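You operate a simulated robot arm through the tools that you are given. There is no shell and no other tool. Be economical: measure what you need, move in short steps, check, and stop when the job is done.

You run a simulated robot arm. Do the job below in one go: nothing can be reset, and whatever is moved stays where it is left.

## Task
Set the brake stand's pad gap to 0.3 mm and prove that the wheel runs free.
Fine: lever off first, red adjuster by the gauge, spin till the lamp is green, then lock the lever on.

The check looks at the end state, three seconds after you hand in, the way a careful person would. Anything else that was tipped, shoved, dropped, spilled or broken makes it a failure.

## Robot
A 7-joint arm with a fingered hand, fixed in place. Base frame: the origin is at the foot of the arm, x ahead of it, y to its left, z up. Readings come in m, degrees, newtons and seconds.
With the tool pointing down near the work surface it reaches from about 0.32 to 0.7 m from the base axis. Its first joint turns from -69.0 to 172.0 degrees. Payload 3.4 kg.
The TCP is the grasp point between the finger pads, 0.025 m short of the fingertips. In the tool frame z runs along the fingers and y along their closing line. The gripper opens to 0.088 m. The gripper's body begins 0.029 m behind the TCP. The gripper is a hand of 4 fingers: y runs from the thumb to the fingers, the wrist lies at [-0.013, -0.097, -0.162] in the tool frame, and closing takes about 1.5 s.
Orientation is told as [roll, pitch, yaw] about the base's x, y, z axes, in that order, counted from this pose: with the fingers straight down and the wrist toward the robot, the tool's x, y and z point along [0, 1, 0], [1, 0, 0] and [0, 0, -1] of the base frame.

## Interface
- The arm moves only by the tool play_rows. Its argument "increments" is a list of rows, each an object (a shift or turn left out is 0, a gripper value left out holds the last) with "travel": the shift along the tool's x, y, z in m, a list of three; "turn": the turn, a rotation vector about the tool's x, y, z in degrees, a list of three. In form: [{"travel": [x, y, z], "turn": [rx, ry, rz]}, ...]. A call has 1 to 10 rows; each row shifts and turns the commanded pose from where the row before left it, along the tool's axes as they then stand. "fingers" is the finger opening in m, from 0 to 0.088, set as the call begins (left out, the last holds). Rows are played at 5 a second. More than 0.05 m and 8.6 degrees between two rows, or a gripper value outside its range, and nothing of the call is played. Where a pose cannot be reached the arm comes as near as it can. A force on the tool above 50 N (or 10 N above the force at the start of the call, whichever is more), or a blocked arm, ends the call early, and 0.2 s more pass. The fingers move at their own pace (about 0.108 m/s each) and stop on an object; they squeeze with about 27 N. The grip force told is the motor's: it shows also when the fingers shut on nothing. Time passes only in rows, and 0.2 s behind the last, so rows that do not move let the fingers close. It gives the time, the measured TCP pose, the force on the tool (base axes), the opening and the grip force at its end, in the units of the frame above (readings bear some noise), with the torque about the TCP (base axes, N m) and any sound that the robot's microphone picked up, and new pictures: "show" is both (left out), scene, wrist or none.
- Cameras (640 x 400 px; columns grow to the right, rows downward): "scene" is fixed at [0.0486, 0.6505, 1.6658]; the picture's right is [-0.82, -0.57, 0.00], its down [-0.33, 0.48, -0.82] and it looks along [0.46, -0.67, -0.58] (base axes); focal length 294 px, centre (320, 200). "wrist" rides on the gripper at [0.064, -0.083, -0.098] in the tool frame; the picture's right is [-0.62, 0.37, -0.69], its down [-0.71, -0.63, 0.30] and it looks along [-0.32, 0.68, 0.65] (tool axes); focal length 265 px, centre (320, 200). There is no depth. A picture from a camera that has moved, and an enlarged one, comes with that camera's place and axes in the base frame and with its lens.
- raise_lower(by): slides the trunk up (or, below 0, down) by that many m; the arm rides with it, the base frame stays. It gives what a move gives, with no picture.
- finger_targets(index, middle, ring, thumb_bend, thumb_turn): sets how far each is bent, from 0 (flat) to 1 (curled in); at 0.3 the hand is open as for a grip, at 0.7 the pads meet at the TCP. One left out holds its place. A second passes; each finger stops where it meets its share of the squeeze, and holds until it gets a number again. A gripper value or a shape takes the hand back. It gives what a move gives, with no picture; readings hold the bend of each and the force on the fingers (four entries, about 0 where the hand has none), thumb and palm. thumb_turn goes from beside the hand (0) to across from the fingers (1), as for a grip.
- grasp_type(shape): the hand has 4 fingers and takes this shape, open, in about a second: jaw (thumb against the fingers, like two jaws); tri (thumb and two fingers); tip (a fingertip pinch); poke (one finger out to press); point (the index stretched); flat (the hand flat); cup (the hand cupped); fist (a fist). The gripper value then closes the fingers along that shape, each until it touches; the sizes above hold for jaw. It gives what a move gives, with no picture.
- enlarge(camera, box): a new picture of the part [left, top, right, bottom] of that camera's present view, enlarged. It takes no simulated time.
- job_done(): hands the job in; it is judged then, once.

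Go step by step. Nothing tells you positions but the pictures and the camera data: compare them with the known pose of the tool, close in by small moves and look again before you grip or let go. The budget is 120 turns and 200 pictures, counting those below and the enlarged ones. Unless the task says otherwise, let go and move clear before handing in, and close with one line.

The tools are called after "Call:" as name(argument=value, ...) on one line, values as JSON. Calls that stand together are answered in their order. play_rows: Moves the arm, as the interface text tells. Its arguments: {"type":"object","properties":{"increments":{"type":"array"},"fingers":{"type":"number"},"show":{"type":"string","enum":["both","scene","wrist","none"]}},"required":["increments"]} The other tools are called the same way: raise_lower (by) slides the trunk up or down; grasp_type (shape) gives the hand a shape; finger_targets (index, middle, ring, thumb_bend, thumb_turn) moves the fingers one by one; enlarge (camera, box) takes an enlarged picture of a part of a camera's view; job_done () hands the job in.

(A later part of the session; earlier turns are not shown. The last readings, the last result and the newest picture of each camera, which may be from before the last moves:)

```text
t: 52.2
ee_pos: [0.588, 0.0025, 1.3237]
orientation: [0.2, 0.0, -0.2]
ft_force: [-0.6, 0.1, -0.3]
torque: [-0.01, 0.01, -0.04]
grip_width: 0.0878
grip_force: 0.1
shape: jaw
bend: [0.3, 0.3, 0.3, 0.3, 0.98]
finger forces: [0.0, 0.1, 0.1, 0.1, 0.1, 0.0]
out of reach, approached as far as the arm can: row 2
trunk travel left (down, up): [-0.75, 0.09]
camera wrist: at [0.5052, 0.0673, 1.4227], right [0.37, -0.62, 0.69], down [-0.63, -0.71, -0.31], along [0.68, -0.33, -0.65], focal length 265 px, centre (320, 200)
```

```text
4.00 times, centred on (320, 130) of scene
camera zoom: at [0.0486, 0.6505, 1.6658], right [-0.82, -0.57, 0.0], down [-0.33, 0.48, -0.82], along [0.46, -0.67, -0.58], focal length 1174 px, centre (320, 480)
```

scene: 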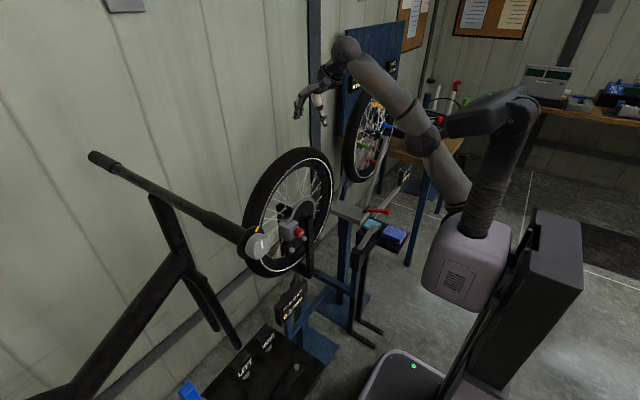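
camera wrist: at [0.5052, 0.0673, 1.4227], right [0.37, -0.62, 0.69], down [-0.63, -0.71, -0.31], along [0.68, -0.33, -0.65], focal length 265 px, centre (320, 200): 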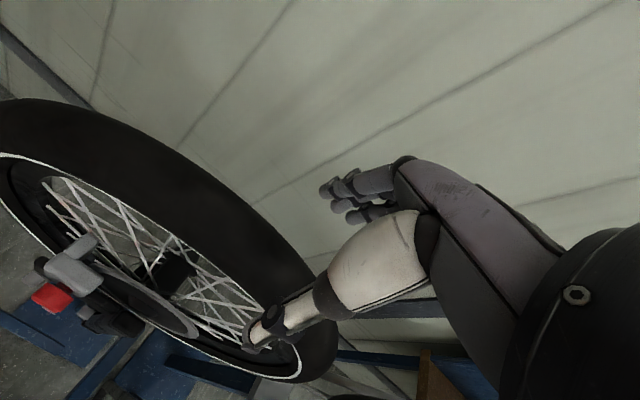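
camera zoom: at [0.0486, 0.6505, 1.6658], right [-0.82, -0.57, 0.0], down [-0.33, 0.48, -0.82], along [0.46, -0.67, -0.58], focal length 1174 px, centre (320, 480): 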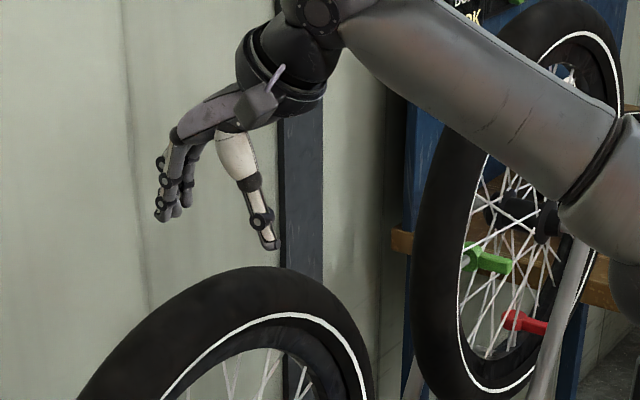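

Tire centre plane is about x = 0.605. I'll raise the trunk by 8 cm to gain reach, then come forward and down.

Call:
raise_lower(by=0.08)

Call:
play_rows(increments=[{"travel": [0, 0, 0.04]}, {"travel": [0, 0, 0.04]}, {"travel": [0, 0.01, 0]}, {"travel": [0, 0.01, 0]}], show="wrist")

Call:
enlarge(camera="scene", box=[260, 100, 350, 160])

Call:
enlarge(camera="wrist", box=[200, 140, 440, 400])

```text
t: 53.4
ee_pos: [0.5876, 0.0032, 1.4056]
orientation: [0.2, -0.1, -0.2]
ft_force: [-0.1, -0.2, 0.2]
torque: [-0.01, -0.03, 0.03]
grip_width: 0.0877
grip_force: 0.0
shape: jaw
bend: [0.3, 0.3, 0.3, 0.3, 0.98]
finger forces: [0.1, 0.0, 0.0, 0.1, 0.0, 0.0]
trunk travel left (down, up): [-0.83, 0.01]
```

```text
t: 54.4
ee_pos: [0.6069, 0.0048, 1.3254]
orientation: [0.1, 0.0, -0.3]
ft_force: [0.9, 0.2, 0.1]
torque: [0.0, 0.01, 0.01]
grip_width: 0.088
grip_force: 0.0
shape: jaw
bend: [0.3, 0.3, 0.3, 0.3, 0.98]
finger forces: [0.1, 0.1, 0.0, 0.0, 0.1, 0.0]
trunk travel left (down, up): [-0.83, 0.01]
camera wrist: at [0.524, 0.0685, 1.423], right [0.36, -0.62, 0.69], down [-0.63, -0.71, -0.31], along [0.68, -0.33, -0.65], focal length 265 px, centre (320, 200)
```

wrist: 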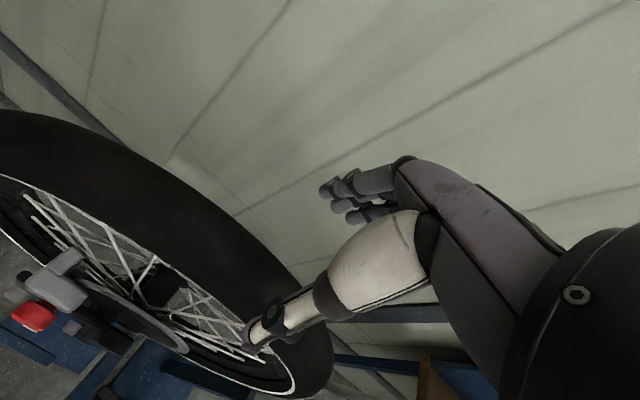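

```text
6.67 times, centred on (305, 130) of scene
camera zoom: at [0.0486, 0.6505, 1.6658], right [-0.82, -0.57, 0.0], down [-0.33, 0.48, -0.82], along [0.46, -0.67, -0.58], focal length 1957 px, centre (420, 667)
```

zoom: 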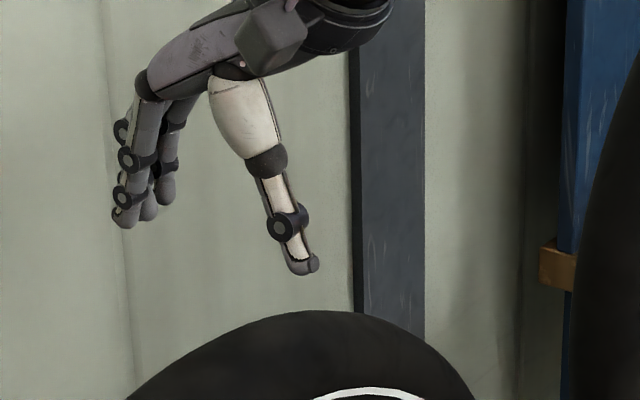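

```text
1.54 times, centred on (320, 270) of wrist
camera zoom: at [0.524, 0.0685, 1.423], right [0.36, -0.62, 0.69], down [-0.63, -0.71, -0.31], along [0.68, -0.33, -0.65], focal length 408 px, centre (320, 92)
```

zoom: 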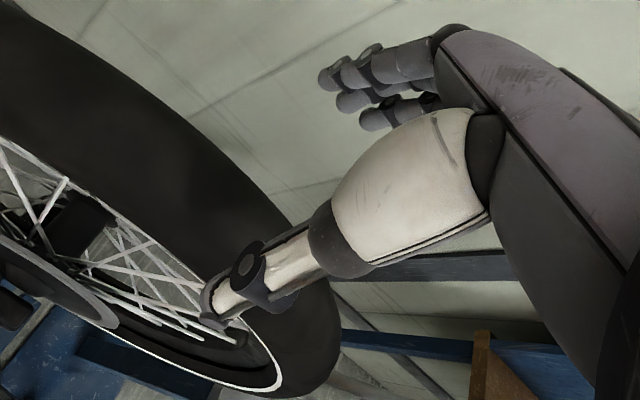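

TCP x is centred on the tire. Descending so thumb and fingers straddle the tire top.

Call:
play_rows(increments=[{"travel": [0, -0.003, 0.02]}, {"travel": [0, 0, 0.02]}, {"travel": [0, 0, 0.02]}, {"travel": [0, 0, 0.01]}], show="wrist")

Call:
enlarge(camera="scene", box=[260, 110, 350, 170])

```text
t: 55.4
ee_pos: [0.6051, 0.0029, 1.2534]
orientation: [0.1, -0.1, -0.3]
ft_force: [-0.3, 0.4, -0.5]
torque: [0.02, 0.01, -0.01]
grip_width: 0.088
grip_force: 0.0
shape: jaw
bend: [0.3, 0.3, 0.3, 0.3, 0.98]
finger forces: [0.0, 0.0, 0.1, 0.0, 0.0, 0.1]
trunk travel left (down, up): [-0.83, 0.01]
camera wrist: at [0.5226, 0.0677, 1.3518], right [0.36, -0.62, 0.69], down [-0.63, -0.71, -0.31], along [0.68, -0.33, -0.65], focal length 265 px, centre (320, 200)
```

wrist: 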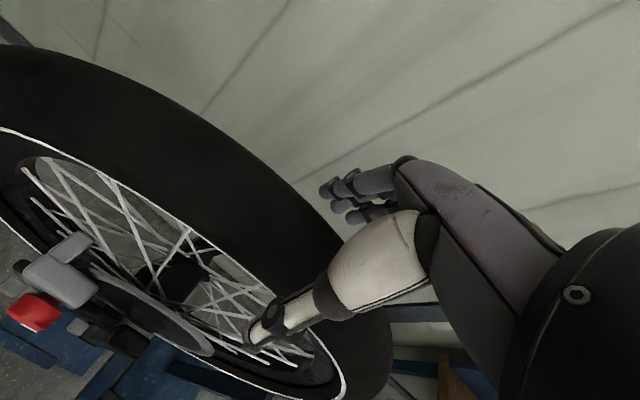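

```text
6.67 times, centred on (305, 140) of scene
camera zoom: at [0.0486, 0.6505, 1.6658], right [-0.82, -0.57, 0.0], down [-0.33, 0.48, -0.82], along [0.46, -0.67, -0.58], focal length 1957 px, centre (420, 600)
```

zoom: 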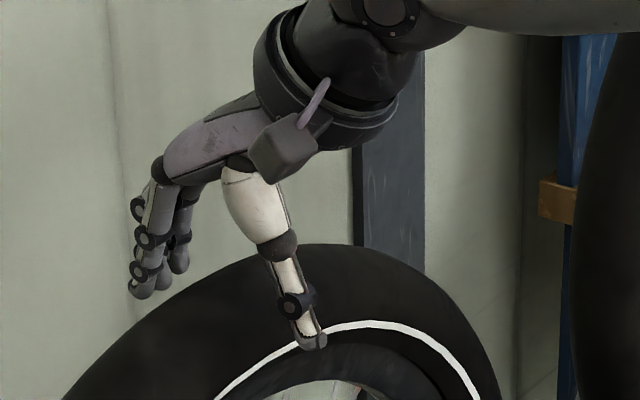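

No contact and straddling well, but a friction swipe over the crown will let the wheel run free afterwards. I'll lift out, close the fingers, and prepare to swipe over the tire top.

Call:
play_rows(increments=[{"travel": [0, 0, -0.03]}, {"travel": [0, 0, -0.03]}, {"travel": [0.02, 0, -0.01]}, {"travel": [0.04, 0, 0]}, {"travel": [0.04, 0, 0]}], show="none")

Call:
play_rows(increments=[{}, {}, {}, {}, {}, {}, {}, {}], fingers=0.0, show="scene")

Call:
enlarge(camera="scene", box=[240, 100, 360, 175])

```text
t: 56.6
ee_pos: [0.6118, 0.0861, 1.3247]
orientation: [1.1, 0.8, -2.2]
ft_force: [0.7, 0.4, -0.2]
torque: [-0.03, 0.01, 0.02]
grip_width: 0.0877
grip_force: 0.1
shape: jaw
bend: [0.3, 0.3, 0.3, 0.3, 0.98]
finger forces: [0.0, 0.0, 0.1, 0.0, 0.1, 0.0]
out of reach, approached as far as the arm can: row 5
trunk travel left (down, up): [-0.83, 0.01]
```

```text
t: 58.4
ee_pos: [0.608, 0.0856, 1.3294]
orientation: [1.6, 0.6, -1.9]
ft_force: [-0.4, -0.5, 0.0]
torque: [0.0, 0.01, 0.01]
grip_width: 0.0
grip_force: 27.3
shape: jaw
bend: [0.7, 0.7, 0.7, 0.39, 1.0]
finger forces: [0.0, 0.0, 0.0, 0.1, 0.1, 0.0]
trunk travel left (down, up): [-0.83, 0.01]
```

scene: 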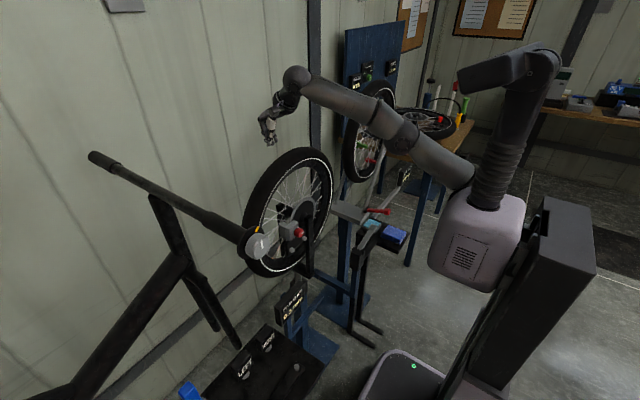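

```text
5.33 times, centred on (300, 138) of scene
camera zoom: at [0.0486, 0.6505, 1.6658], right [-0.82, -0.57, 0.0], down [-0.33, 0.48, -0.82], along [0.46, -0.67, -0.58], focal length 1565 px, centre (427, 533)
```

zoom: 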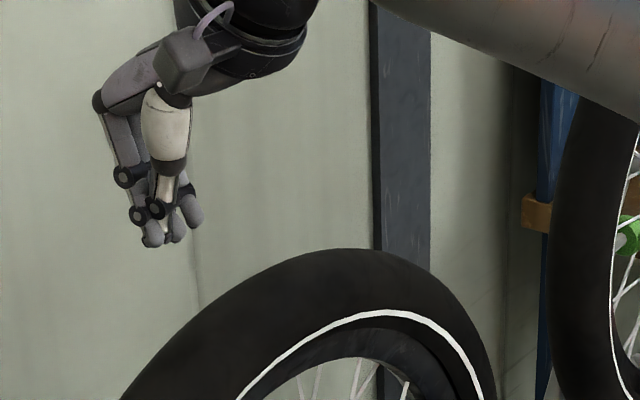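

Lowering to about the crown level and making a first gentle swipe toward -y.

Call:
play_rows(increments=[{"travel": [0, 0, 0.02]}, {"travel": [0, 0, 0.018]}, {}, {"travel": [-0.045, 0, 0]}, {"travel": [-0.045, 0, 0]}, {"travel": [-0.045, 0, 0]}, {"travel": [-0.045, 0, -0.01]}, {"travel": [-0.03, 0, -0.02]}], show="none")

Call:
enlarge(camera="scene", box=[220, 120, 360, 300])

```text
t: 60.2
ee_pos: [0.5951, -0.1058, 1.3173]
orientation: [0.1, 0.0, -0.2]
ft_force: [-0.2, 0.2, -0.1]
torque: [0.0, -0.03, 0.0]
grip_width: 0.0001
grip_force: 27.2
shape: jaw
bend: [0.7, 0.7, 0.7, 0.43, 1.0]
finger forces: [0.1, 0.0, 0.0, 0.0, 0.0, 0.0]
trunk travel left (down, up): [-0.83, 0.01]
```

```text
2.22 times, centred on (290, 210) of scene
camera zoom: at [0.0486, 0.6505, 1.6658], right [-0.82, -0.57, 0.0], down [-0.33, 0.48, -0.82], along [0.46, -0.67, -0.58], focal length 652 px, centre (387, 178)
```

zoom: 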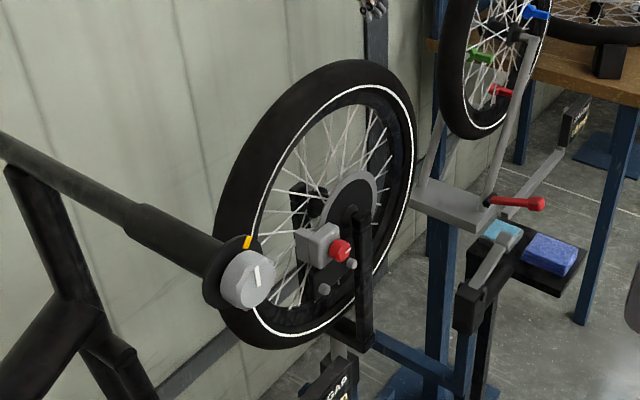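

No contact yet. Swiping back 8 mm lower.

Call:
play_rows(increments=[{"travel": [0, 0.008, 0.016]}, {"travel": [0, 0, 0.016]}, {}, {"travel": [0.045, 0, 0]}, {"travel": [0.045, 0, 0]}, {"travel": [0.045, 0, 0]}, {"travel": [0.03, 0, -0.015]}, {"travel": [0.01, 0, -0.02]}], show="none")

Call:
enlarge(camera="scene", box=[220, 120, 360, 300])

```text
t: 62.0
ee_pos: [0.6126, 0.054, 1.3327]
orientation: [2.3, -0.5, -1.7]
ft_force: [0.2, -0.1, -0.5]
torque: [0.02, 0.02, -0.01]
grip_width: 0.0
grip_force: 27.1
shape: jaw
bend: [0.7, 0.7, 0.7, 0.43, 1.0]
finger forces: [0.0, 0.0, 0.0, 0.1, 0.1, 0.1]
trunk travel left (down, up): [-0.83, 0.01]
```

```text
2.22 times, centred on (290, 210) of scene
camera zoom: at [0.0486, 0.6505, 1.6658], right [-0.82, -0.57, 0.0], down [-0.33, 0.48, -0.82], along [0.46, -0.67, -0.58], focal length 652 px, centre (387, 178)
```

zoom: 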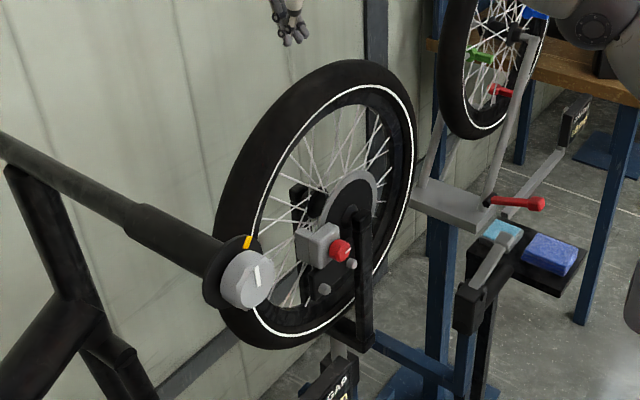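

The spoke pattern changed, so the wheel may be turning. Checking again after a short wait and looking for the lamp.

Call:
play_rows(increments=[{}], show="wrist")

Call:
enlarge(camera="scene", box=[220, 120, 360, 300])

```text
t: 62.4
ee_pos: [0.6118, 0.0509, 1.3305]
orientation: [2.0, -0.3, -1.7]
ft_force: [-0.5, 0.3, -0.3]
torque: [0.02, -0.02, -0.01]
grip_width: 0.0
grip_force: 26.6
shape: jaw
bend: [0.7, 0.7, 0.7, 0.43, 1.0]
finger forces: [0.0, 0.0, 0.1, 0.0, 0.1, 0.0]
trunk travel left (down, up): [-0.83, 0.01]
camera wrist: at [0.5305, 0.1153, 1.4297], right [0.35, -0.66, 0.67], down [-0.65, -0.68, -0.33], along [0.68, -0.32, -0.66], focal length 265 px, centre (320, 200)
```

wrist: 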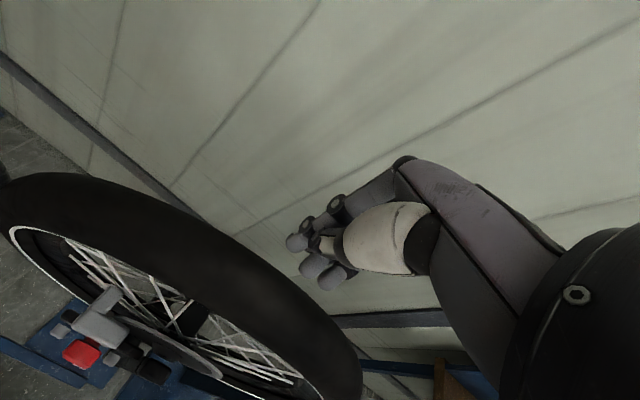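

```text
2.22 times, centred on (290, 210) of scene
camera zoom: at [0.0486, 0.6505, 1.6658], right [-0.82, -0.57, 0.0], down [-0.33, 0.48, -0.82], along [0.46, -0.67, -0.58], focal length 652 px, centre (387, 178)
```

zoom: 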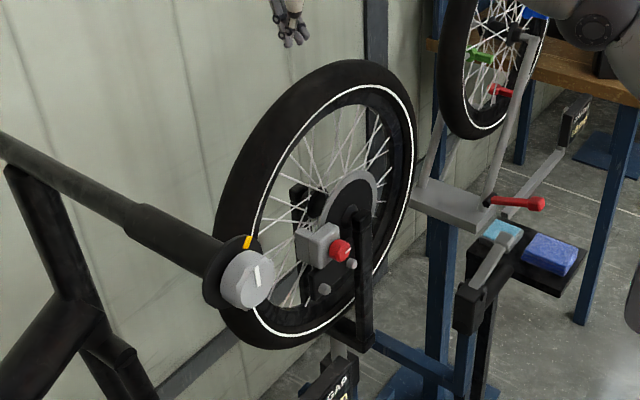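

A small rotation only. Swiping toward -y again, a few mm deeper.

Call:
play_rows(increments=[{"travel": [0.02, -0.006, 0.02]}, {"travel": [0, 0, 0.031]}, {}, {"travel": [-0.048, 0, 0]}, {"travel": [-0.048, 0, 0]}, {"travel": [-0.048, 0, 0]}, {"travel": [-0.045, 0, -0.02]}, {"travel": [-0.01, 0, -0.03]}], show="none")

Call:
enlarge(camera="scene", box=[220, 120, 360, 300])

Call:
play_rows(increments=[{}], show="none")

Call:
enlarge(camera="scene", box=[220, 120, 360, 300])

```text
t: 64.2
ee_pos: [0.6015, -0.1098, 1.3207]
orientation: [0.1, 0.0, -0.3]
ft_force: [-0.2, 0.3, 0.0]
torque: [0.01, 0.02, 0.01]
grip_width: 0.0
grip_force: 27.4
shape: jaw
bend: [0.7, 0.7, 0.7, 0.43, 1.0]
finger forces: [0.0, 0.0, 0.0, 0.1, 0.1, 0.1]
trunk travel left (down, up): [-0.83, 0.01]
```

```text
2.22 times, centred on (290, 210) of scene
camera zoom: at [0.0486, 0.6505, 1.6658], right [-0.82, -0.57, 0.0], down [-0.33, 0.48, -0.82], along [0.46, -0.67, -0.58], focal length 652 px, centre (387, 178)
```

zoom: 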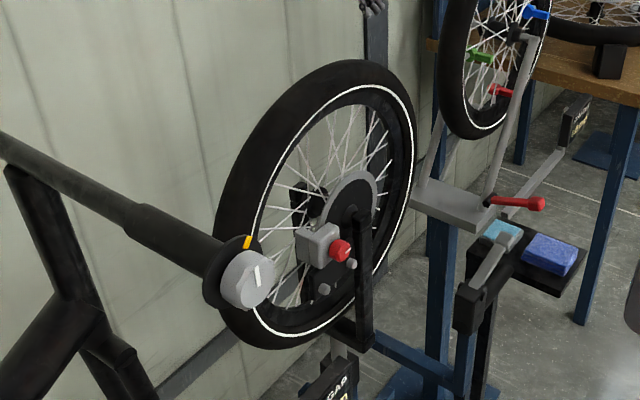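

```text
t: 64.6
ee_pos: [0.6017, -0.1103, 1.3208]
orientation: [0.1, 0.0, -0.2]
ft_force: [0.5, -0.8, 0.2]
torque: [-0.05, -0.02, -0.03]
grip_width: 0.0
grip_force: 26.9
shape: jaw
bend: [0.7, 0.7, 0.7, 0.43, 1.0]
finger forces: [0.0, 0.0, 0.0, 0.1, 0.0, 0.1]
trunk travel left (down, up): [-0.83, 0.01]
```

```text
2.22 times, centred on (290, 210) of scene
camera zoom: at [0.0486, 0.6505, 1.6658], right [-0.82, -0.57, 0.0], down [-0.33, 0.48, -0.82], along [0.46, -0.67, -0.58], focal length 652 px, centre (387, 178)
```

zoom: 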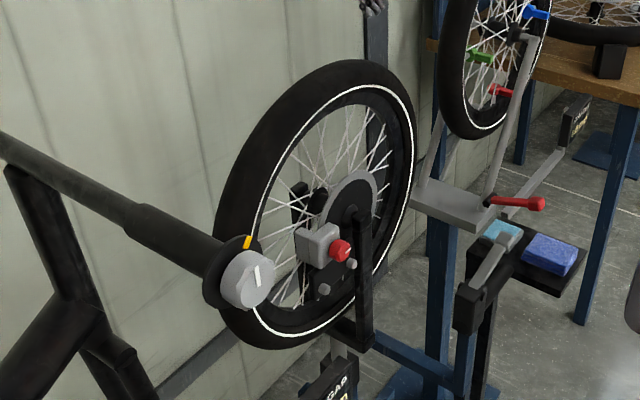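

The wheel is now turning. Looking for the lamp.

Call:
enlarge(camera="scene", box=[280, 210, 340, 260])

Call:
enlarge(camera="scene", box=[250, 260, 370, 340])

Call:
play_rows(increments=[{}])

```text
8.00 times, centred on (310, 235) of scene
camera zoom: at [0.0486, 0.6505, 1.6658], right [-0.82, -0.57, 0.0], down [-0.33, 0.48, -0.82], along [0.46, -0.67, -0.58], focal length 2348 px, centre (400, -80)
```

zoom: 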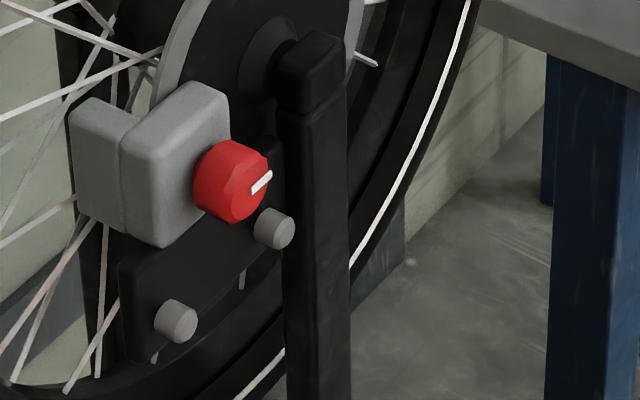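

```text
5.00 times, centred on (310, 300) of scene
camera zoom: at [0.0486, 0.6505, 1.6658], right [-0.82, -0.57, 0.0], down [-0.33, 0.48, -0.82], along [0.46, -0.67, -0.58], focal length 1468 px, centre (370, -300)
```

zoom: 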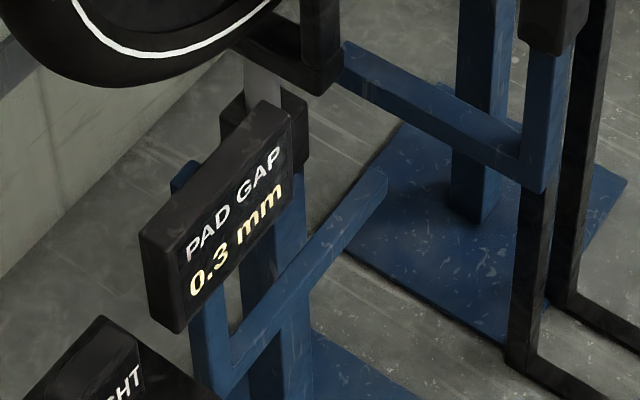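

```text
t: 65.0
ee_pos: [0.6018, -0.1096, 1.3213]
orientation: [0.1, -0.1, -0.3]
ft_force: [0.0, -0.1, -0.2]
torque: [0.01, 0.01, 0.01]
grip_width: 0.0
grip_force: 26.9
shape: jaw
bend: [0.7, 0.7, 0.7, 0.43, 1.0]
finger forces: [0.0, 0.0, 0.0, 0.0, 0.0, 0.1]
trunk travel left (down, up): [-0.83, 0.01]
camera wrist: at [0.5189, -0.0457, 1.4187], right [0.36, -0.62, 0.69], down [-0.63, -0.71, -0.31], along [0.68, -0.33, -0.65], focal length 265 px, centre (320, 200)
```

scene: 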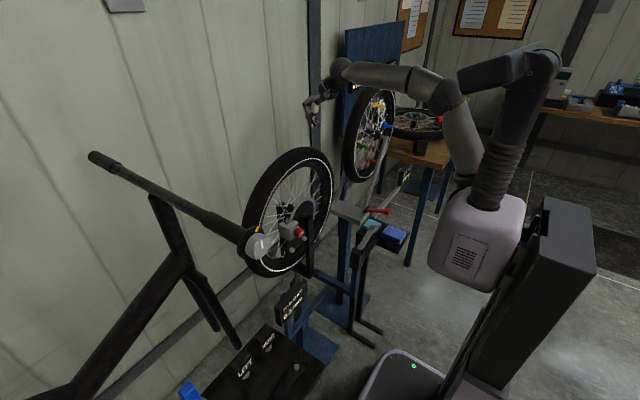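
wrist: 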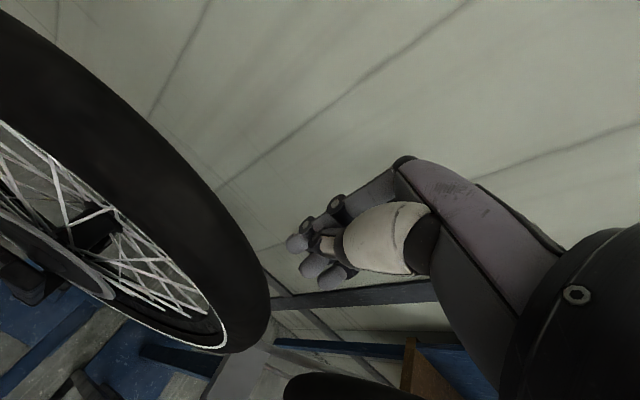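

Lamp not lit yet that I can see. Return raised, then a deeper swipe in the same direction.

Call:
play_rows(increments=[{"travel": [0.048, 0.002, 0]}, {"travel": [0.048, 0.002, 0]}, {"travel": [0.048, 0.0, 0]}, {"travel": [0.045, 0.0, 0]}, {"travel": [0, 0, 0.024]}, {"travel": [0, 0, 0.023]}, {}], show="none")

Call:
play_rows(increments=[{"travel": [-0.048, 0, 0]}, {"travel": [-0.049, 0, 0]}, {"travel": [-0.049, 0, 0]}, {"travel": [-0.045, 0, -0.02]}, {"travel": [-0.01, 0, -0.03]}], show="none")

Call:
enlarge(camera="scene", box=[220, 120, 360, 300])

Call:
play_rows(increments=[{}], show="none")

Call:
enlarge(camera="scene", box=[240, 140, 340, 280])

```text
t: 66.8
ee_pos: [0.6169, 0.0458, 1.2853]
orientation: [3.7, 0.2, -3.3]
ft_force: [0.0, -0.3, -0.9]
torque: [0.0, 0.0, -0.04]
grip_width: 0.0
grip_force: 26.9
shape: jaw
bend: [0.7, 0.7, 0.7, 0.43, 1.0]
finger forces: [0.0, 0.0, 0.0, 0.0, 0.1, 0.0]
trunk travel left (down, up): [-0.83, 0.01]
stopped in row 7: the arm was blocked; the commanded pose is now the measured one
```

```text
t: 68.0
ee_pos: [0.6059, -0.1532, 1.3223]
orientation: [3.4, 0.4, -3.0]
ft_force: [-0.2, 0.4, 0.5]
torque: [-0.04, 0.01, 0.0]
grip_width: 0.0
grip_force: 26.9
shape: jaw
bend: [0.7, 0.7, 0.7, 0.43, 1.0]
finger forces: [0.0, 0.0, 0.0, 0.0, 0.0, 0.0]
trunk travel left (down, up): [-0.83, 0.01]
```

```text
2.22 times, centred on (290, 210) of scene
camera zoom: at [0.0486, 0.6505, 1.6658], right [-0.82, -0.57, 0.0], down [-0.33, 0.48, -0.82], along [0.46, -0.67, -0.58], focal length 652 px, centre (387, 178)
```

zoom: 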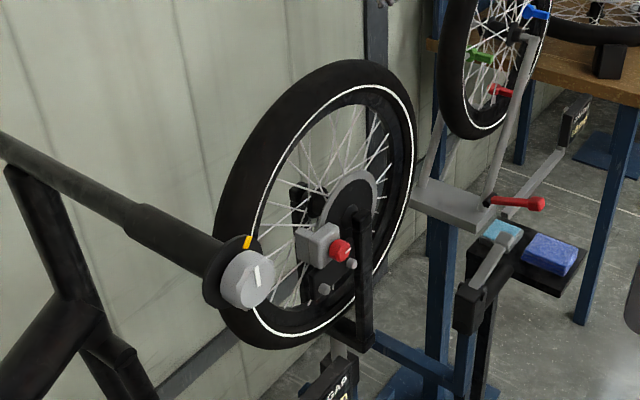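

```text
t: 68.4
ee_pos: [0.6053, -0.1535, 1.3217]
orientation: [3.4, 0.4, -3.0]
ft_force: [-0.6, 0.3, 0.0]
torque: [-0.02, 0.01, -0.03]
grip_width: 0.0001
grip_force: 26.9
shape: jaw
bend: [0.7, 0.7, 0.7, 0.43, 1.0]
finger forces: [0.1, 0.1, 0.0, 0.1, 0.1, 0.0]
trunk travel left (down, up): [-0.83, 0.01]
```

```text
2.86 times, centred on (290, 210) of scene
camera zoom: at [0.0486, 0.6505, 1.6658], right [-0.82, -0.57, 0.0], down [-0.33, 0.48, -0.82], along [0.46, -0.67, -0.58], focal length 839 px, centre (406, 171)
```

zoom: 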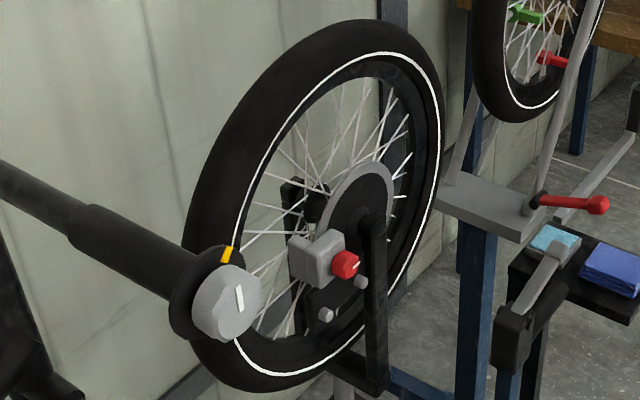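

Call:
play_rows(increments=[{}], show="none")

Call:
enlarge(camera="scene", box=[240, 140, 340, 280])

```text
t: 68.8
ee_pos: [0.6047, -0.1549, 1.3224]
orientation: [3.4, 0.5, -3.0]
ft_force: [1.4, -0.7, -0.4]
torque: [0.01, -0.03, 0.01]
grip_width: 0.0
grip_force: 27.7
shape: jaw
bend: [0.7, 0.7, 0.7, 0.43, 1.0]
finger forces: [0.0, 0.0, 0.0, 0.0, 0.1, 0.0]
trunk travel left (down, up): [-0.83, 0.01]
```

```text
2.86 times, centred on (290, 210) of scene
camera zoom: at [0.0486, 0.6505, 1.6658], right [-0.82, -0.57, 0.0], down [-0.33, 0.48, -0.82], along [0.46, -0.67, -0.58], focal length 839 px, centre (406, 171)
```

zoom: 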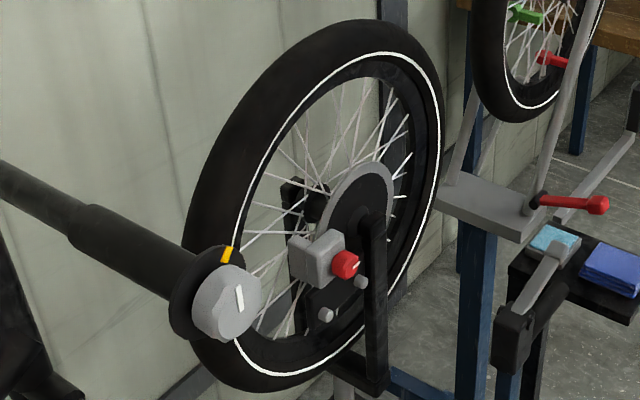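

The wheel has stopped, so the swipes need firmer contact. From here I'll lower beside the crown and swipe toward +y with about 1 cm of press.

Call:
play_rows(increments=[{"travel": [0, 0, 0.022]}, {"travel": [0, 0, 0.022]}, {}, {"travel": [0.049, 0, 0]}, {"travel": [0.049, 0, 0]}, {"travel": [0.049, 0, 0]}, {"travel": [0.045, 0, -0.015]}, {"travel": [0.01, 0, -0.03]}], show="none")

Call:
enlarge(camera="scene", box=[240, 140, 340, 280])

Call:
play_rows(increments=[{}], show="none")

Call:
enlarge(camera="scene", box=[240, 140, 340, 280])

```text
t: 70.6
ee_pos: [0.618, 0.0468, 1.337]
orientation: [3.5, 0.4, -3.0]
ft_force: [-0.5, 0.1, -0.2]
torque: [-0.01, -0.03, -0.03]
grip_width: 0.0001
grip_force: 27.4
shape: jaw
bend: [0.7, 0.7, 0.7, 0.43, 1.0]
finger forces: [0.0, 0.0, 0.0, 0.0, 0.0, 0.1]
trunk travel left (down, up): [-0.83, 0.01]
```

```text
2.86 times, centred on (290, 210) of scene
camera zoom: at [0.0486, 0.6505, 1.6658], right [-0.82, -0.57, 0.0], down [-0.33, 0.48, -0.82], along [0.46, -0.67, -0.58], focal length 839 px, centre (406, 171)
```

zoom: 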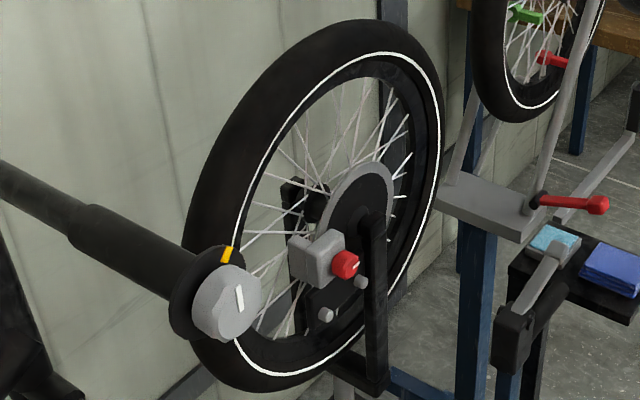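

```text
t: 71.0
ee_pos: [0.6181, 0.0469, 1.3368]
orientation: [3.4, 0.4, -3.1]
ft_force: [0.1, -0.4, 0.7]
torque: [0.01, -0.06, -0.04]
grip_width: 0.0002
grip_force: 26.8
shape: jaw
bend: [0.7, 0.7, 0.7, 0.43, 1.0]
finger forces: [0.0, 0.0, 0.0, 0.0, 0.0, 0.1]
trunk travel left (down, up): [-0.83, 0.01]
```

```text
2.86 times, centred on (290, 210) of scene
camera zoom: at [0.0486, 0.6505, 1.6658], right [-0.82, -0.57, 0.0], down [-0.33, 0.48, -0.82], along [0.46, -0.67, -0.58], focal length 839 px, centre (406, 171)
```

zoom: 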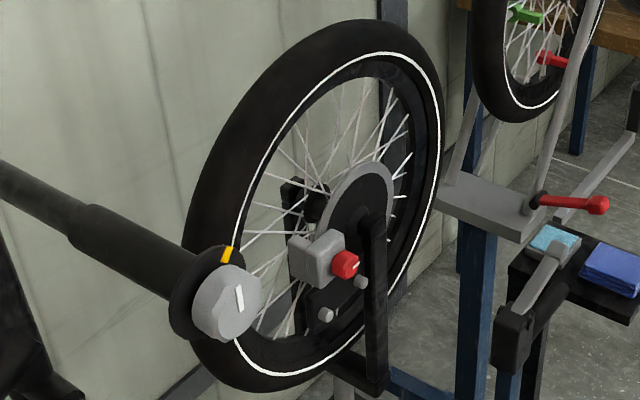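

That swipe missed: the tool was tilted 3.5° and drifted up and forward. I'll straighten the hand, go back to the -y side and redo it.

Call:
play_rows(increments=[{"turn": [0, -3.4, 0]}, {"turn": [-0.4, 0, -3]}, {"travel": [-0.045, -0.004, 0]}, {"travel": [-0.045, -0.004, 0]}, {"travel": [-0.045, -0.005, 0]}, {"travel": [-0.045, 0, 0]}, {"travel": [-0.01, 0, 0.02]}, {}], show="none")

```text
t: 72.8
ee_pos: [0.6034, -0.1423, 1.3143]
orientation: [0.0, -0.1, 0.0]
ft_force: [0.9, 0.3, 0.1]
torque: [0.0, 0.04, 0.03]
grip_width: 0.0
grip_force: 27.0
shape: jaw
bend: [0.7, 0.7, 0.7, 0.43, 1.0]
finger forces: [0.1, 0.0, 0.0, 0.0, 0.0, 0.0]
trunk travel left (down, up): [-0.83, 0.01]
```

Call:
play_rows(increments=[{"travel": [0, 0, 0.02]}, {"travel": [0, 0, 0.02]}, {}, {"travel": [0.049, 0, 0]}, {"travel": [0.049, 0, 0]}, {"travel": [0.045, 0, 0]}, {"travel": [0.03, 0, -0.02]}, {"travel": [0.005, 0, -0.03]}], show="none")

Call:
enlarge(camera="scene", box=[240, 140, 340, 280])

Call:
play_rows(increments=[{}], show="none")

Call:
enlarge(camera="scene", box=[240, 140, 340, 280])

```text
t: 74.6
ee_pos: [0.6065, 0.0336, 1.3278]
orientation: [0.2, 0.0, -0.1]
ft_force: [0.0, -0.4, -1.0]
torque: [-0.01, -0.03, -0.01]
grip_width: 0.0002
grip_force: 27.4
shape: jaw
bend: [0.7, 0.7, 0.7, 0.43, 1.0]
finger forces: [0.0, 0.1, 0.1, 0.0, 0.0, 0.1]
trunk travel left (down, up): [-0.83, 0.01]
```

```text
2.86 times, centred on (290, 210) of scene
camera zoom: at [0.0486, 0.6505, 1.6658], right [-0.82, -0.57, 0.0], down [-0.33, 0.48, -0.82], along [0.46, -0.67, -0.58], focal length 839 px, centre (406, 171)
```

zoom: 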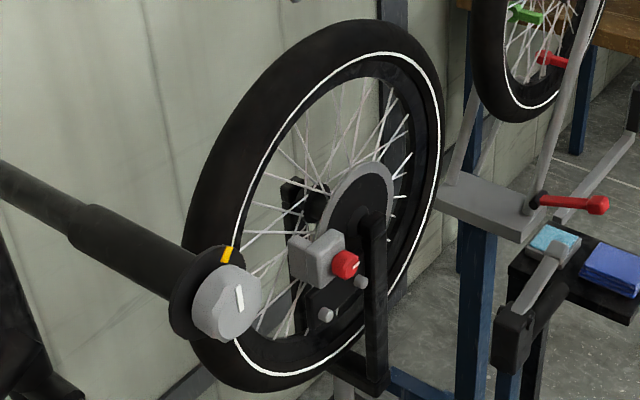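

```text
t: 75.0
ee_pos: [0.606, 0.0347, 1.328]
orientation: [-0.1, 0.0, 0.0]
ft_force: [-0.3, -0.4, 0.4]
torque: [0.03, 0.02, -0.03]
grip_width: 0.0
grip_force: 27.3
shape: jaw
bend: [0.7, 0.7, 0.7, 0.43, 1.0]
finger forces: [0.1, 0.0, 0.0, 0.1, 0.0, 0.0]
trunk travel left (down, up): [-0.83, 0.01]
```

```text
2.86 times, centred on (290, 210) of scene
camera zoom: at [0.0486, 0.6505, 1.6658], right [-0.82, -0.57, 0.0], down [-0.33, 0.48, -0.82], along [0.46, -0.67, -0.58], focal length 839 px, centre (406, 171)
```

zoom: 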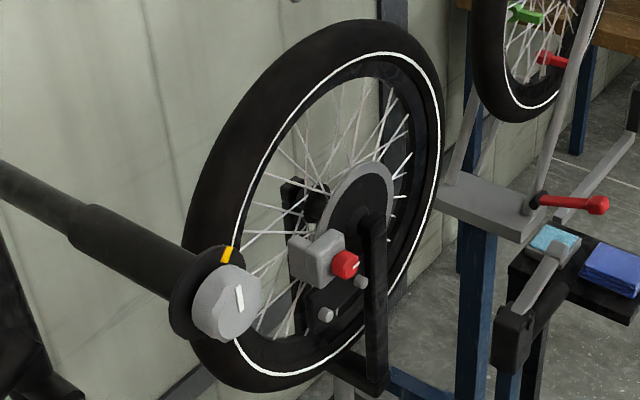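

No movement, so there's no real contact. I'll feel for the tire by lowering slowly over the crown.

Call:
play_rows(increments=[{"travel": [-0.04, 0, 0.02]}, {"travel": [0, -0.002, 0.02]}, {"travel": [0, 0, 0.01]}, {}], show="none")

Call:
enlarge(camera="scene", box=[260, 110, 350, 170])

Call:
enlarge(camera="wrist", box=[160, 120, 480, 320])

```text
t: 76.0
ee_pos: [0.6037, -0.0083, 1.2759]
orientation: [0.1, -0.1, 0.0]
ft_force: [-0.7, 0.1, -0.4]
torque: [0.02, -0.03, -0.03]
grip_width: 0.0
grip_force: 26.2
shape: jaw
bend: [0.7, 0.7, 0.7, 0.43, 1.0]
finger forces: [0.0, 0.1, 0.0, 0.1, 0.0, 0.1]
trunk travel left (down, up): [-0.83, 0.01]
```

```text
6.67 times, centred on (305, 140) of scene
camera zoom: at [0.0486, 0.6505, 1.6658], right [-0.82, -0.57, 0.0], down [-0.33, 0.48, -0.82], along [0.46, -0.67, -0.58], focal length 1957 px, centre (420, 600)
```

zoom: 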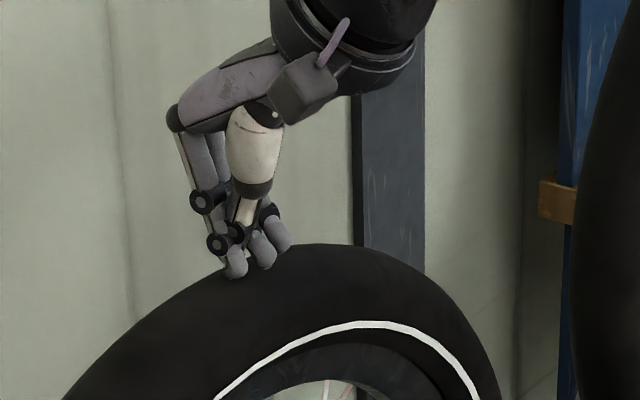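

```text
2.00 times, centred on (320, 220) of wrist
camera zoom: at [0.5201, 0.057, 1.3737], right [0.37, -0.62, 0.69], down [-0.63, -0.71, -0.31], along [0.68, -0.32, -0.65], focal length 531 px, centre (320, 160)
```

zoom: 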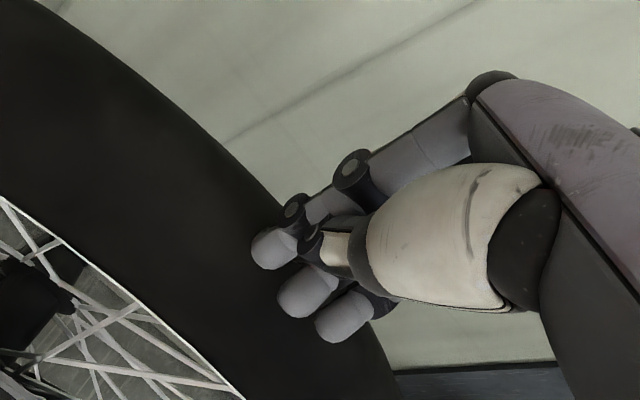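

Call:
play_rows(increments=[{"travel": [0, 0, 0.005]}, {}], show="none")

Call:
play_rows(increments=[{"travel": [0, 0, 0.005]}, {}], show="none")

Call:
play_rows(increments=[{"travel": [0, 0, 0.005]}, {}], show="none")

Call:
play_rows(increments=[{"travel": [0, 0, 0.005]}, {}], show="none")

```text
t: 76.6
ee_pos: [0.603, -0.0068, 1.2735]
orientation: [0.1, -0.5, -0.1]
ft_force: [4.1, 0.1, 10.5]
torque: [0.09, -0.1, -0.03]
grip_width: 0.0003
grip_force: 26.9
shape: jaw
bend: [0.7, 0.7, 0.7, 0.43, 1.0]
finger forces: [15.4, 0.0, 0.0, 0.0, 0.1, 0.1]
trunk travel left (down, up): [-0.83, 0.01]
```

```text
t: 77.2
ee_pos: [0.6027, -0.0056, 1.2728]
orientation: [0.2, -1.1, 0.1]
ft_force: [11.8, 0.5, 38.0]
torque: [0.34, -0.34, -0.1]
grip_width: 0.0001
grip_force: 27.3
shape: jaw
bend: [0.7, 0.7, 0.7, 0.43, 1.0]
finger forces: [42.0, 0.0, 0.1, 0.0, 0.0, 0.1]
trunk travel left (down, up): [-0.83, 0.01]
```

```text
t: 77.6
ee_pos: [0.6044, -0.0064, 1.2718]
orientation: [0.4, -1.9, 0.1]
ft_force: [-1.3, 0.6, 10.0]
torque: [0.08, 0.05, 0.0]
grip_width: 0.0
grip_force: 27.5
shape: jaw
bend: [0.7, 0.7, 0.7, 0.43, 1.0]
finger forces: [12.2, 0.0, 0.0, 0.0, 0.1, 0.0]
trunk travel left (down, up): [-0.83, 0.01]
stopped in row 2: the force on the tool passed its limit at 53 N (the readings are from after the stop); the commanded pose is now the measured one
```

```text
t: 78.2
ee_pos: [0.6043, -0.0039, 1.2734]
orientation: [0.5, -2.4, 0.0]
ft_force: [7.9, 0.9, 33.5]
torque: [0.33, -0.13, -0.04]
grip_width: 0.0001
grip_force: 26.9
shape: jaw
bend: [0.7, 0.7, 0.7, 0.43, 1.0]
finger forces: [35.2, 0.1, 0.1, 0.0, 0.0, 0.0]
trunk travel left (down, up): [-0.83, 0.01]
```

Contact starts at TCP z ≈ 1.274; about 30 N press now. Swiping from here toward -y and leaving the tire tangentially.

Call:
play_rows(increments=[{"travel": [-0.03, 0, 0]}, {"travel": [-0.049, 0, 0.002]}, {"travel": [-0.049, 0, -0.005]}, {"travel": [-0.04, 0, -0.04]}], show="none")

Call:
enlarge(camera="scene", box=[240, 140, 340, 280])

Call:
play_rows(increments=[{}], show="none")

Call:
enlarge(camera="scene", box=[240, 140, 340, 280])

```text
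refused: row 4 steps farther than a row can; nothing moved
```

```text
2.86 times, centred on (290, 210) of scene
camera zoom: at [0.0486, 0.6505, 1.6658], right [-0.82, -0.57, 0.0], down [-0.33, 0.48, -0.82], along [0.46, -0.67, -0.58], focal length 839 px, centre (406, 171)
```

zoom: 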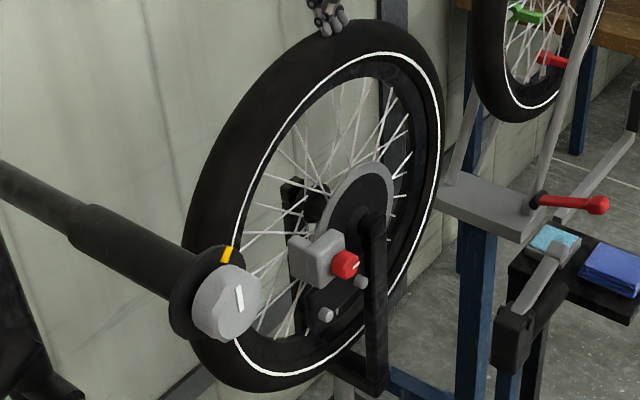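

```text
t: 78.6
ee_pos: [0.6022, -0.0046, 1.2729]
orientation: [0.4, -2.4, 0.1]
ft_force: [8.7, 0.9, 34.4]
torque: [0.31, -0.14, -0.08]
grip_width: 0.0
grip_force: 27.2
shape: jaw
bend: [0.7, 0.7, 0.7, 0.43, 1.0]
finger forces: [36.8, 0.0, 0.1, 0.0, 0.1, 0.1]
trunk travel left (down, up): [-0.83, 0.01]
```

```text
2.86 times, centred on (290, 210) of scene
camera zoom: at [0.0486, 0.6505, 1.6658], right [-0.82, -0.57, 0.0], down [-0.33, 0.48, -0.82], along [0.46, -0.67, -0.58], focal length 839 px, centre (406, 171)
```

zoom: 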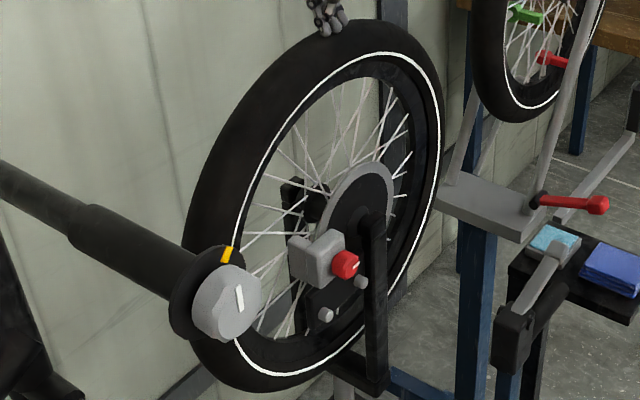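

Call:
play_rows(increments=[{"travel": [-0.04, 0, 0.002]}, {"travel": [-0.048, 0, 0.008]}, {"travel": [-0.045, 0, 0.002]}, {"travel": [-0.03, 0, -0.035]}], show="none")

Call:
enlarge(camera="scene", box=[240, 140, 340, 280])

Call:
play_rows(increments=[{}], show="none")

Call:
enlarge(camera="scene", box=[240, 140, 340, 280])

```text
t: 79.6
ee_pos: [0.6034, -0.1684, 1.2902]
orientation: [0.3, -1.5, 0.1]
ft_force: [-0.1, -0.3, 0.3]
torque: [0.01, -0.01, 0.01]
grip_width: 0.0
grip_force: 27.2
shape: jaw
bend: [0.7, 0.7, 0.7, 0.44, 1.0]
finger forces: [0.0, 0.0, 0.0, 0.1, 0.0, 0.1]
trunk travel left (down, up): [-0.83, 0.01]
```

```text
2.86 times, centred on (290, 210) of scene
camera zoom: at [0.0486, 0.6505, 1.6658], right [-0.82, -0.57, 0.0], down [-0.33, 0.48, -0.82], along [0.46, -0.67, -0.58], focal length 839 px, centre (406, 171)
```

zoom: 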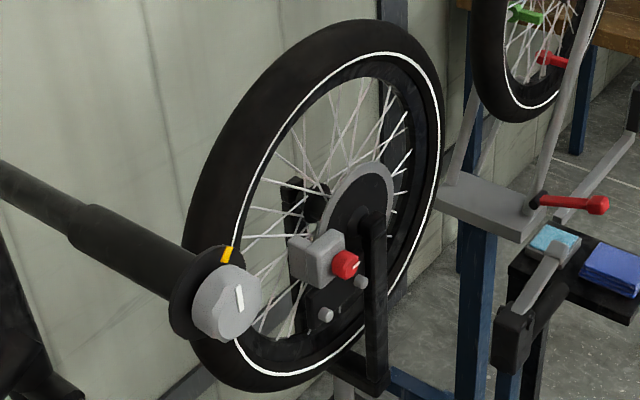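

```text
t: 80.0
ee_pos: [0.6047, -0.1667, 1.2901]
orientation: [0.4, -1.5, 0.1]
ft_force: [1.3, 0.1, -0.5]
torque: [-0.01, -0.01, 0.03]
grip_width: 0.0
grip_force: 27.4
shape: jaw
bend: [0.7, 0.7, 0.7, 0.44, 1.0]
finger forces: [0.1, 0.1, 0.0, 0.0, 0.0, 0.0]
trunk travel left (down, up): [-0.83, 0.01]
```

```text
2.86 times, centred on (290, 210) of scene
camera zoom: at [0.0486, 0.6505, 1.6658], right [-0.82, -0.57, 0.0], down [-0.33, 0.48, -0.82], along [0.46, -0.67, -0.58], focal length 839 px, centre (406, 171)
```

zoom: 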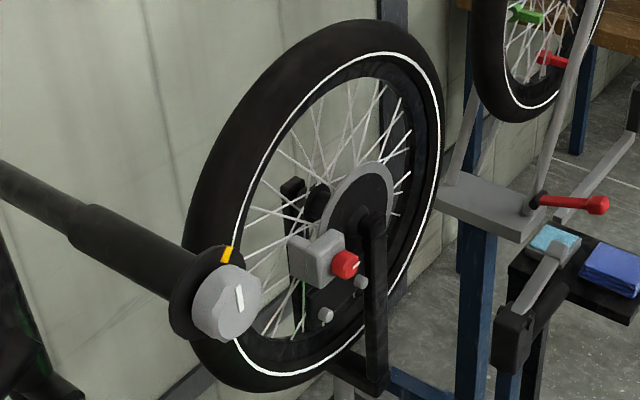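

The wheel spins and there's a green glow low-left. Checking for the lamp.

Call:
enlarge(camera="scene", box=[160, 180, 330, 300])

Call:
play_rows(increments=[{}, {}])

Call:
enlarge(camera="scene", box=[160, 180, 330, 300])

```text
3.33 times, centred on (245, 240) of scene
camera zoom: at [0.0486, 0.6505, 1.6658], right [-0.82, -0.57, 0.0], down [-0.33, 0.48, -0.82], along [0.46, -0.67, -0.58], focal length 978 px, centre (570, 67)
```

zoom: 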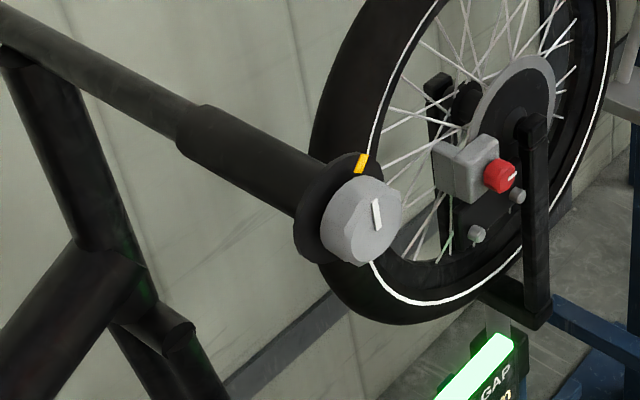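

```text
t: 80.6
ee_pos: [0.604, -0.1679, 1.2925]
orientation: [0.3, -1.6, 0.1]
ft_force: [1.1, 0.4, -0.2]
torque: [-0.01, -0.04, 0.01]
grip_width: 0.0001
grip_force: 26.6
shape: jaw
bend: [0.7, 0.7, 0.7, 0.44, 1.0]
finger forces: [0.0, 0.0, 0.0, 0.0, 0.0, 0.1]
trunk travel left (down, up): [-0.83, 0.01]
camera wrist: at [0.5191, -0.1033, 1.3863], right [0.35, -0.62, 0.7], down [-0.62, -0.71, -0.33], along [0.7, -0.32, -0.64], focal length 265 px, centre (320, 200)
```

scene: 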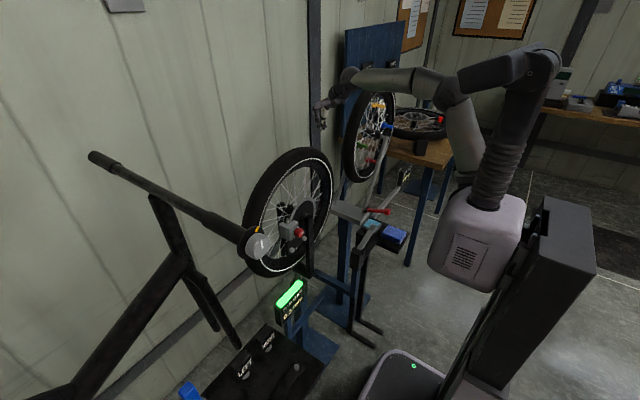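
wrist: 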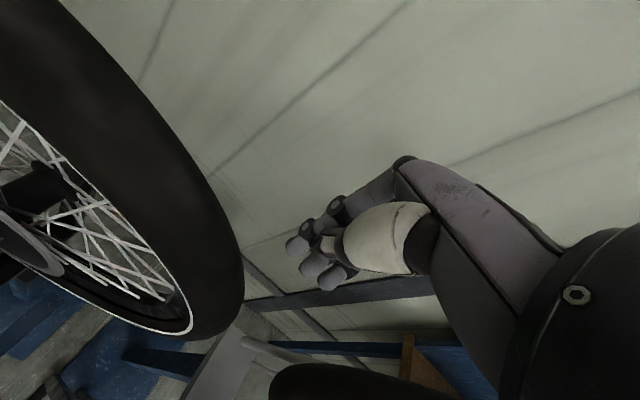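

```text
3.33 times, centred on (245, 240) of scene
camera zoom: at [0.0486, 0.6505, 1.6658], right [-0.82, -0.57, 0.0], down [-0.33, 0.48, -0.82], along [0.46, -0.67, -0.58], focal length 978 px, centre (570, 67)
```

zoom: 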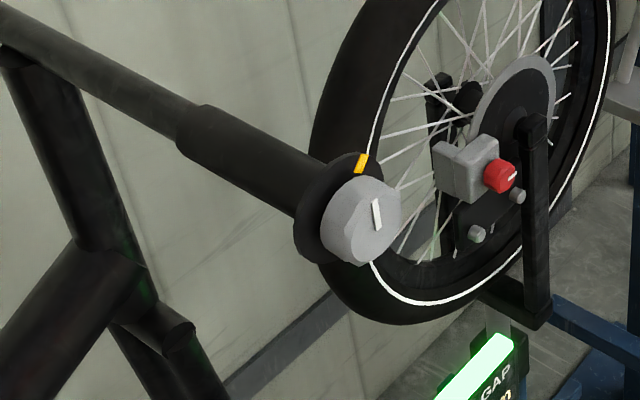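

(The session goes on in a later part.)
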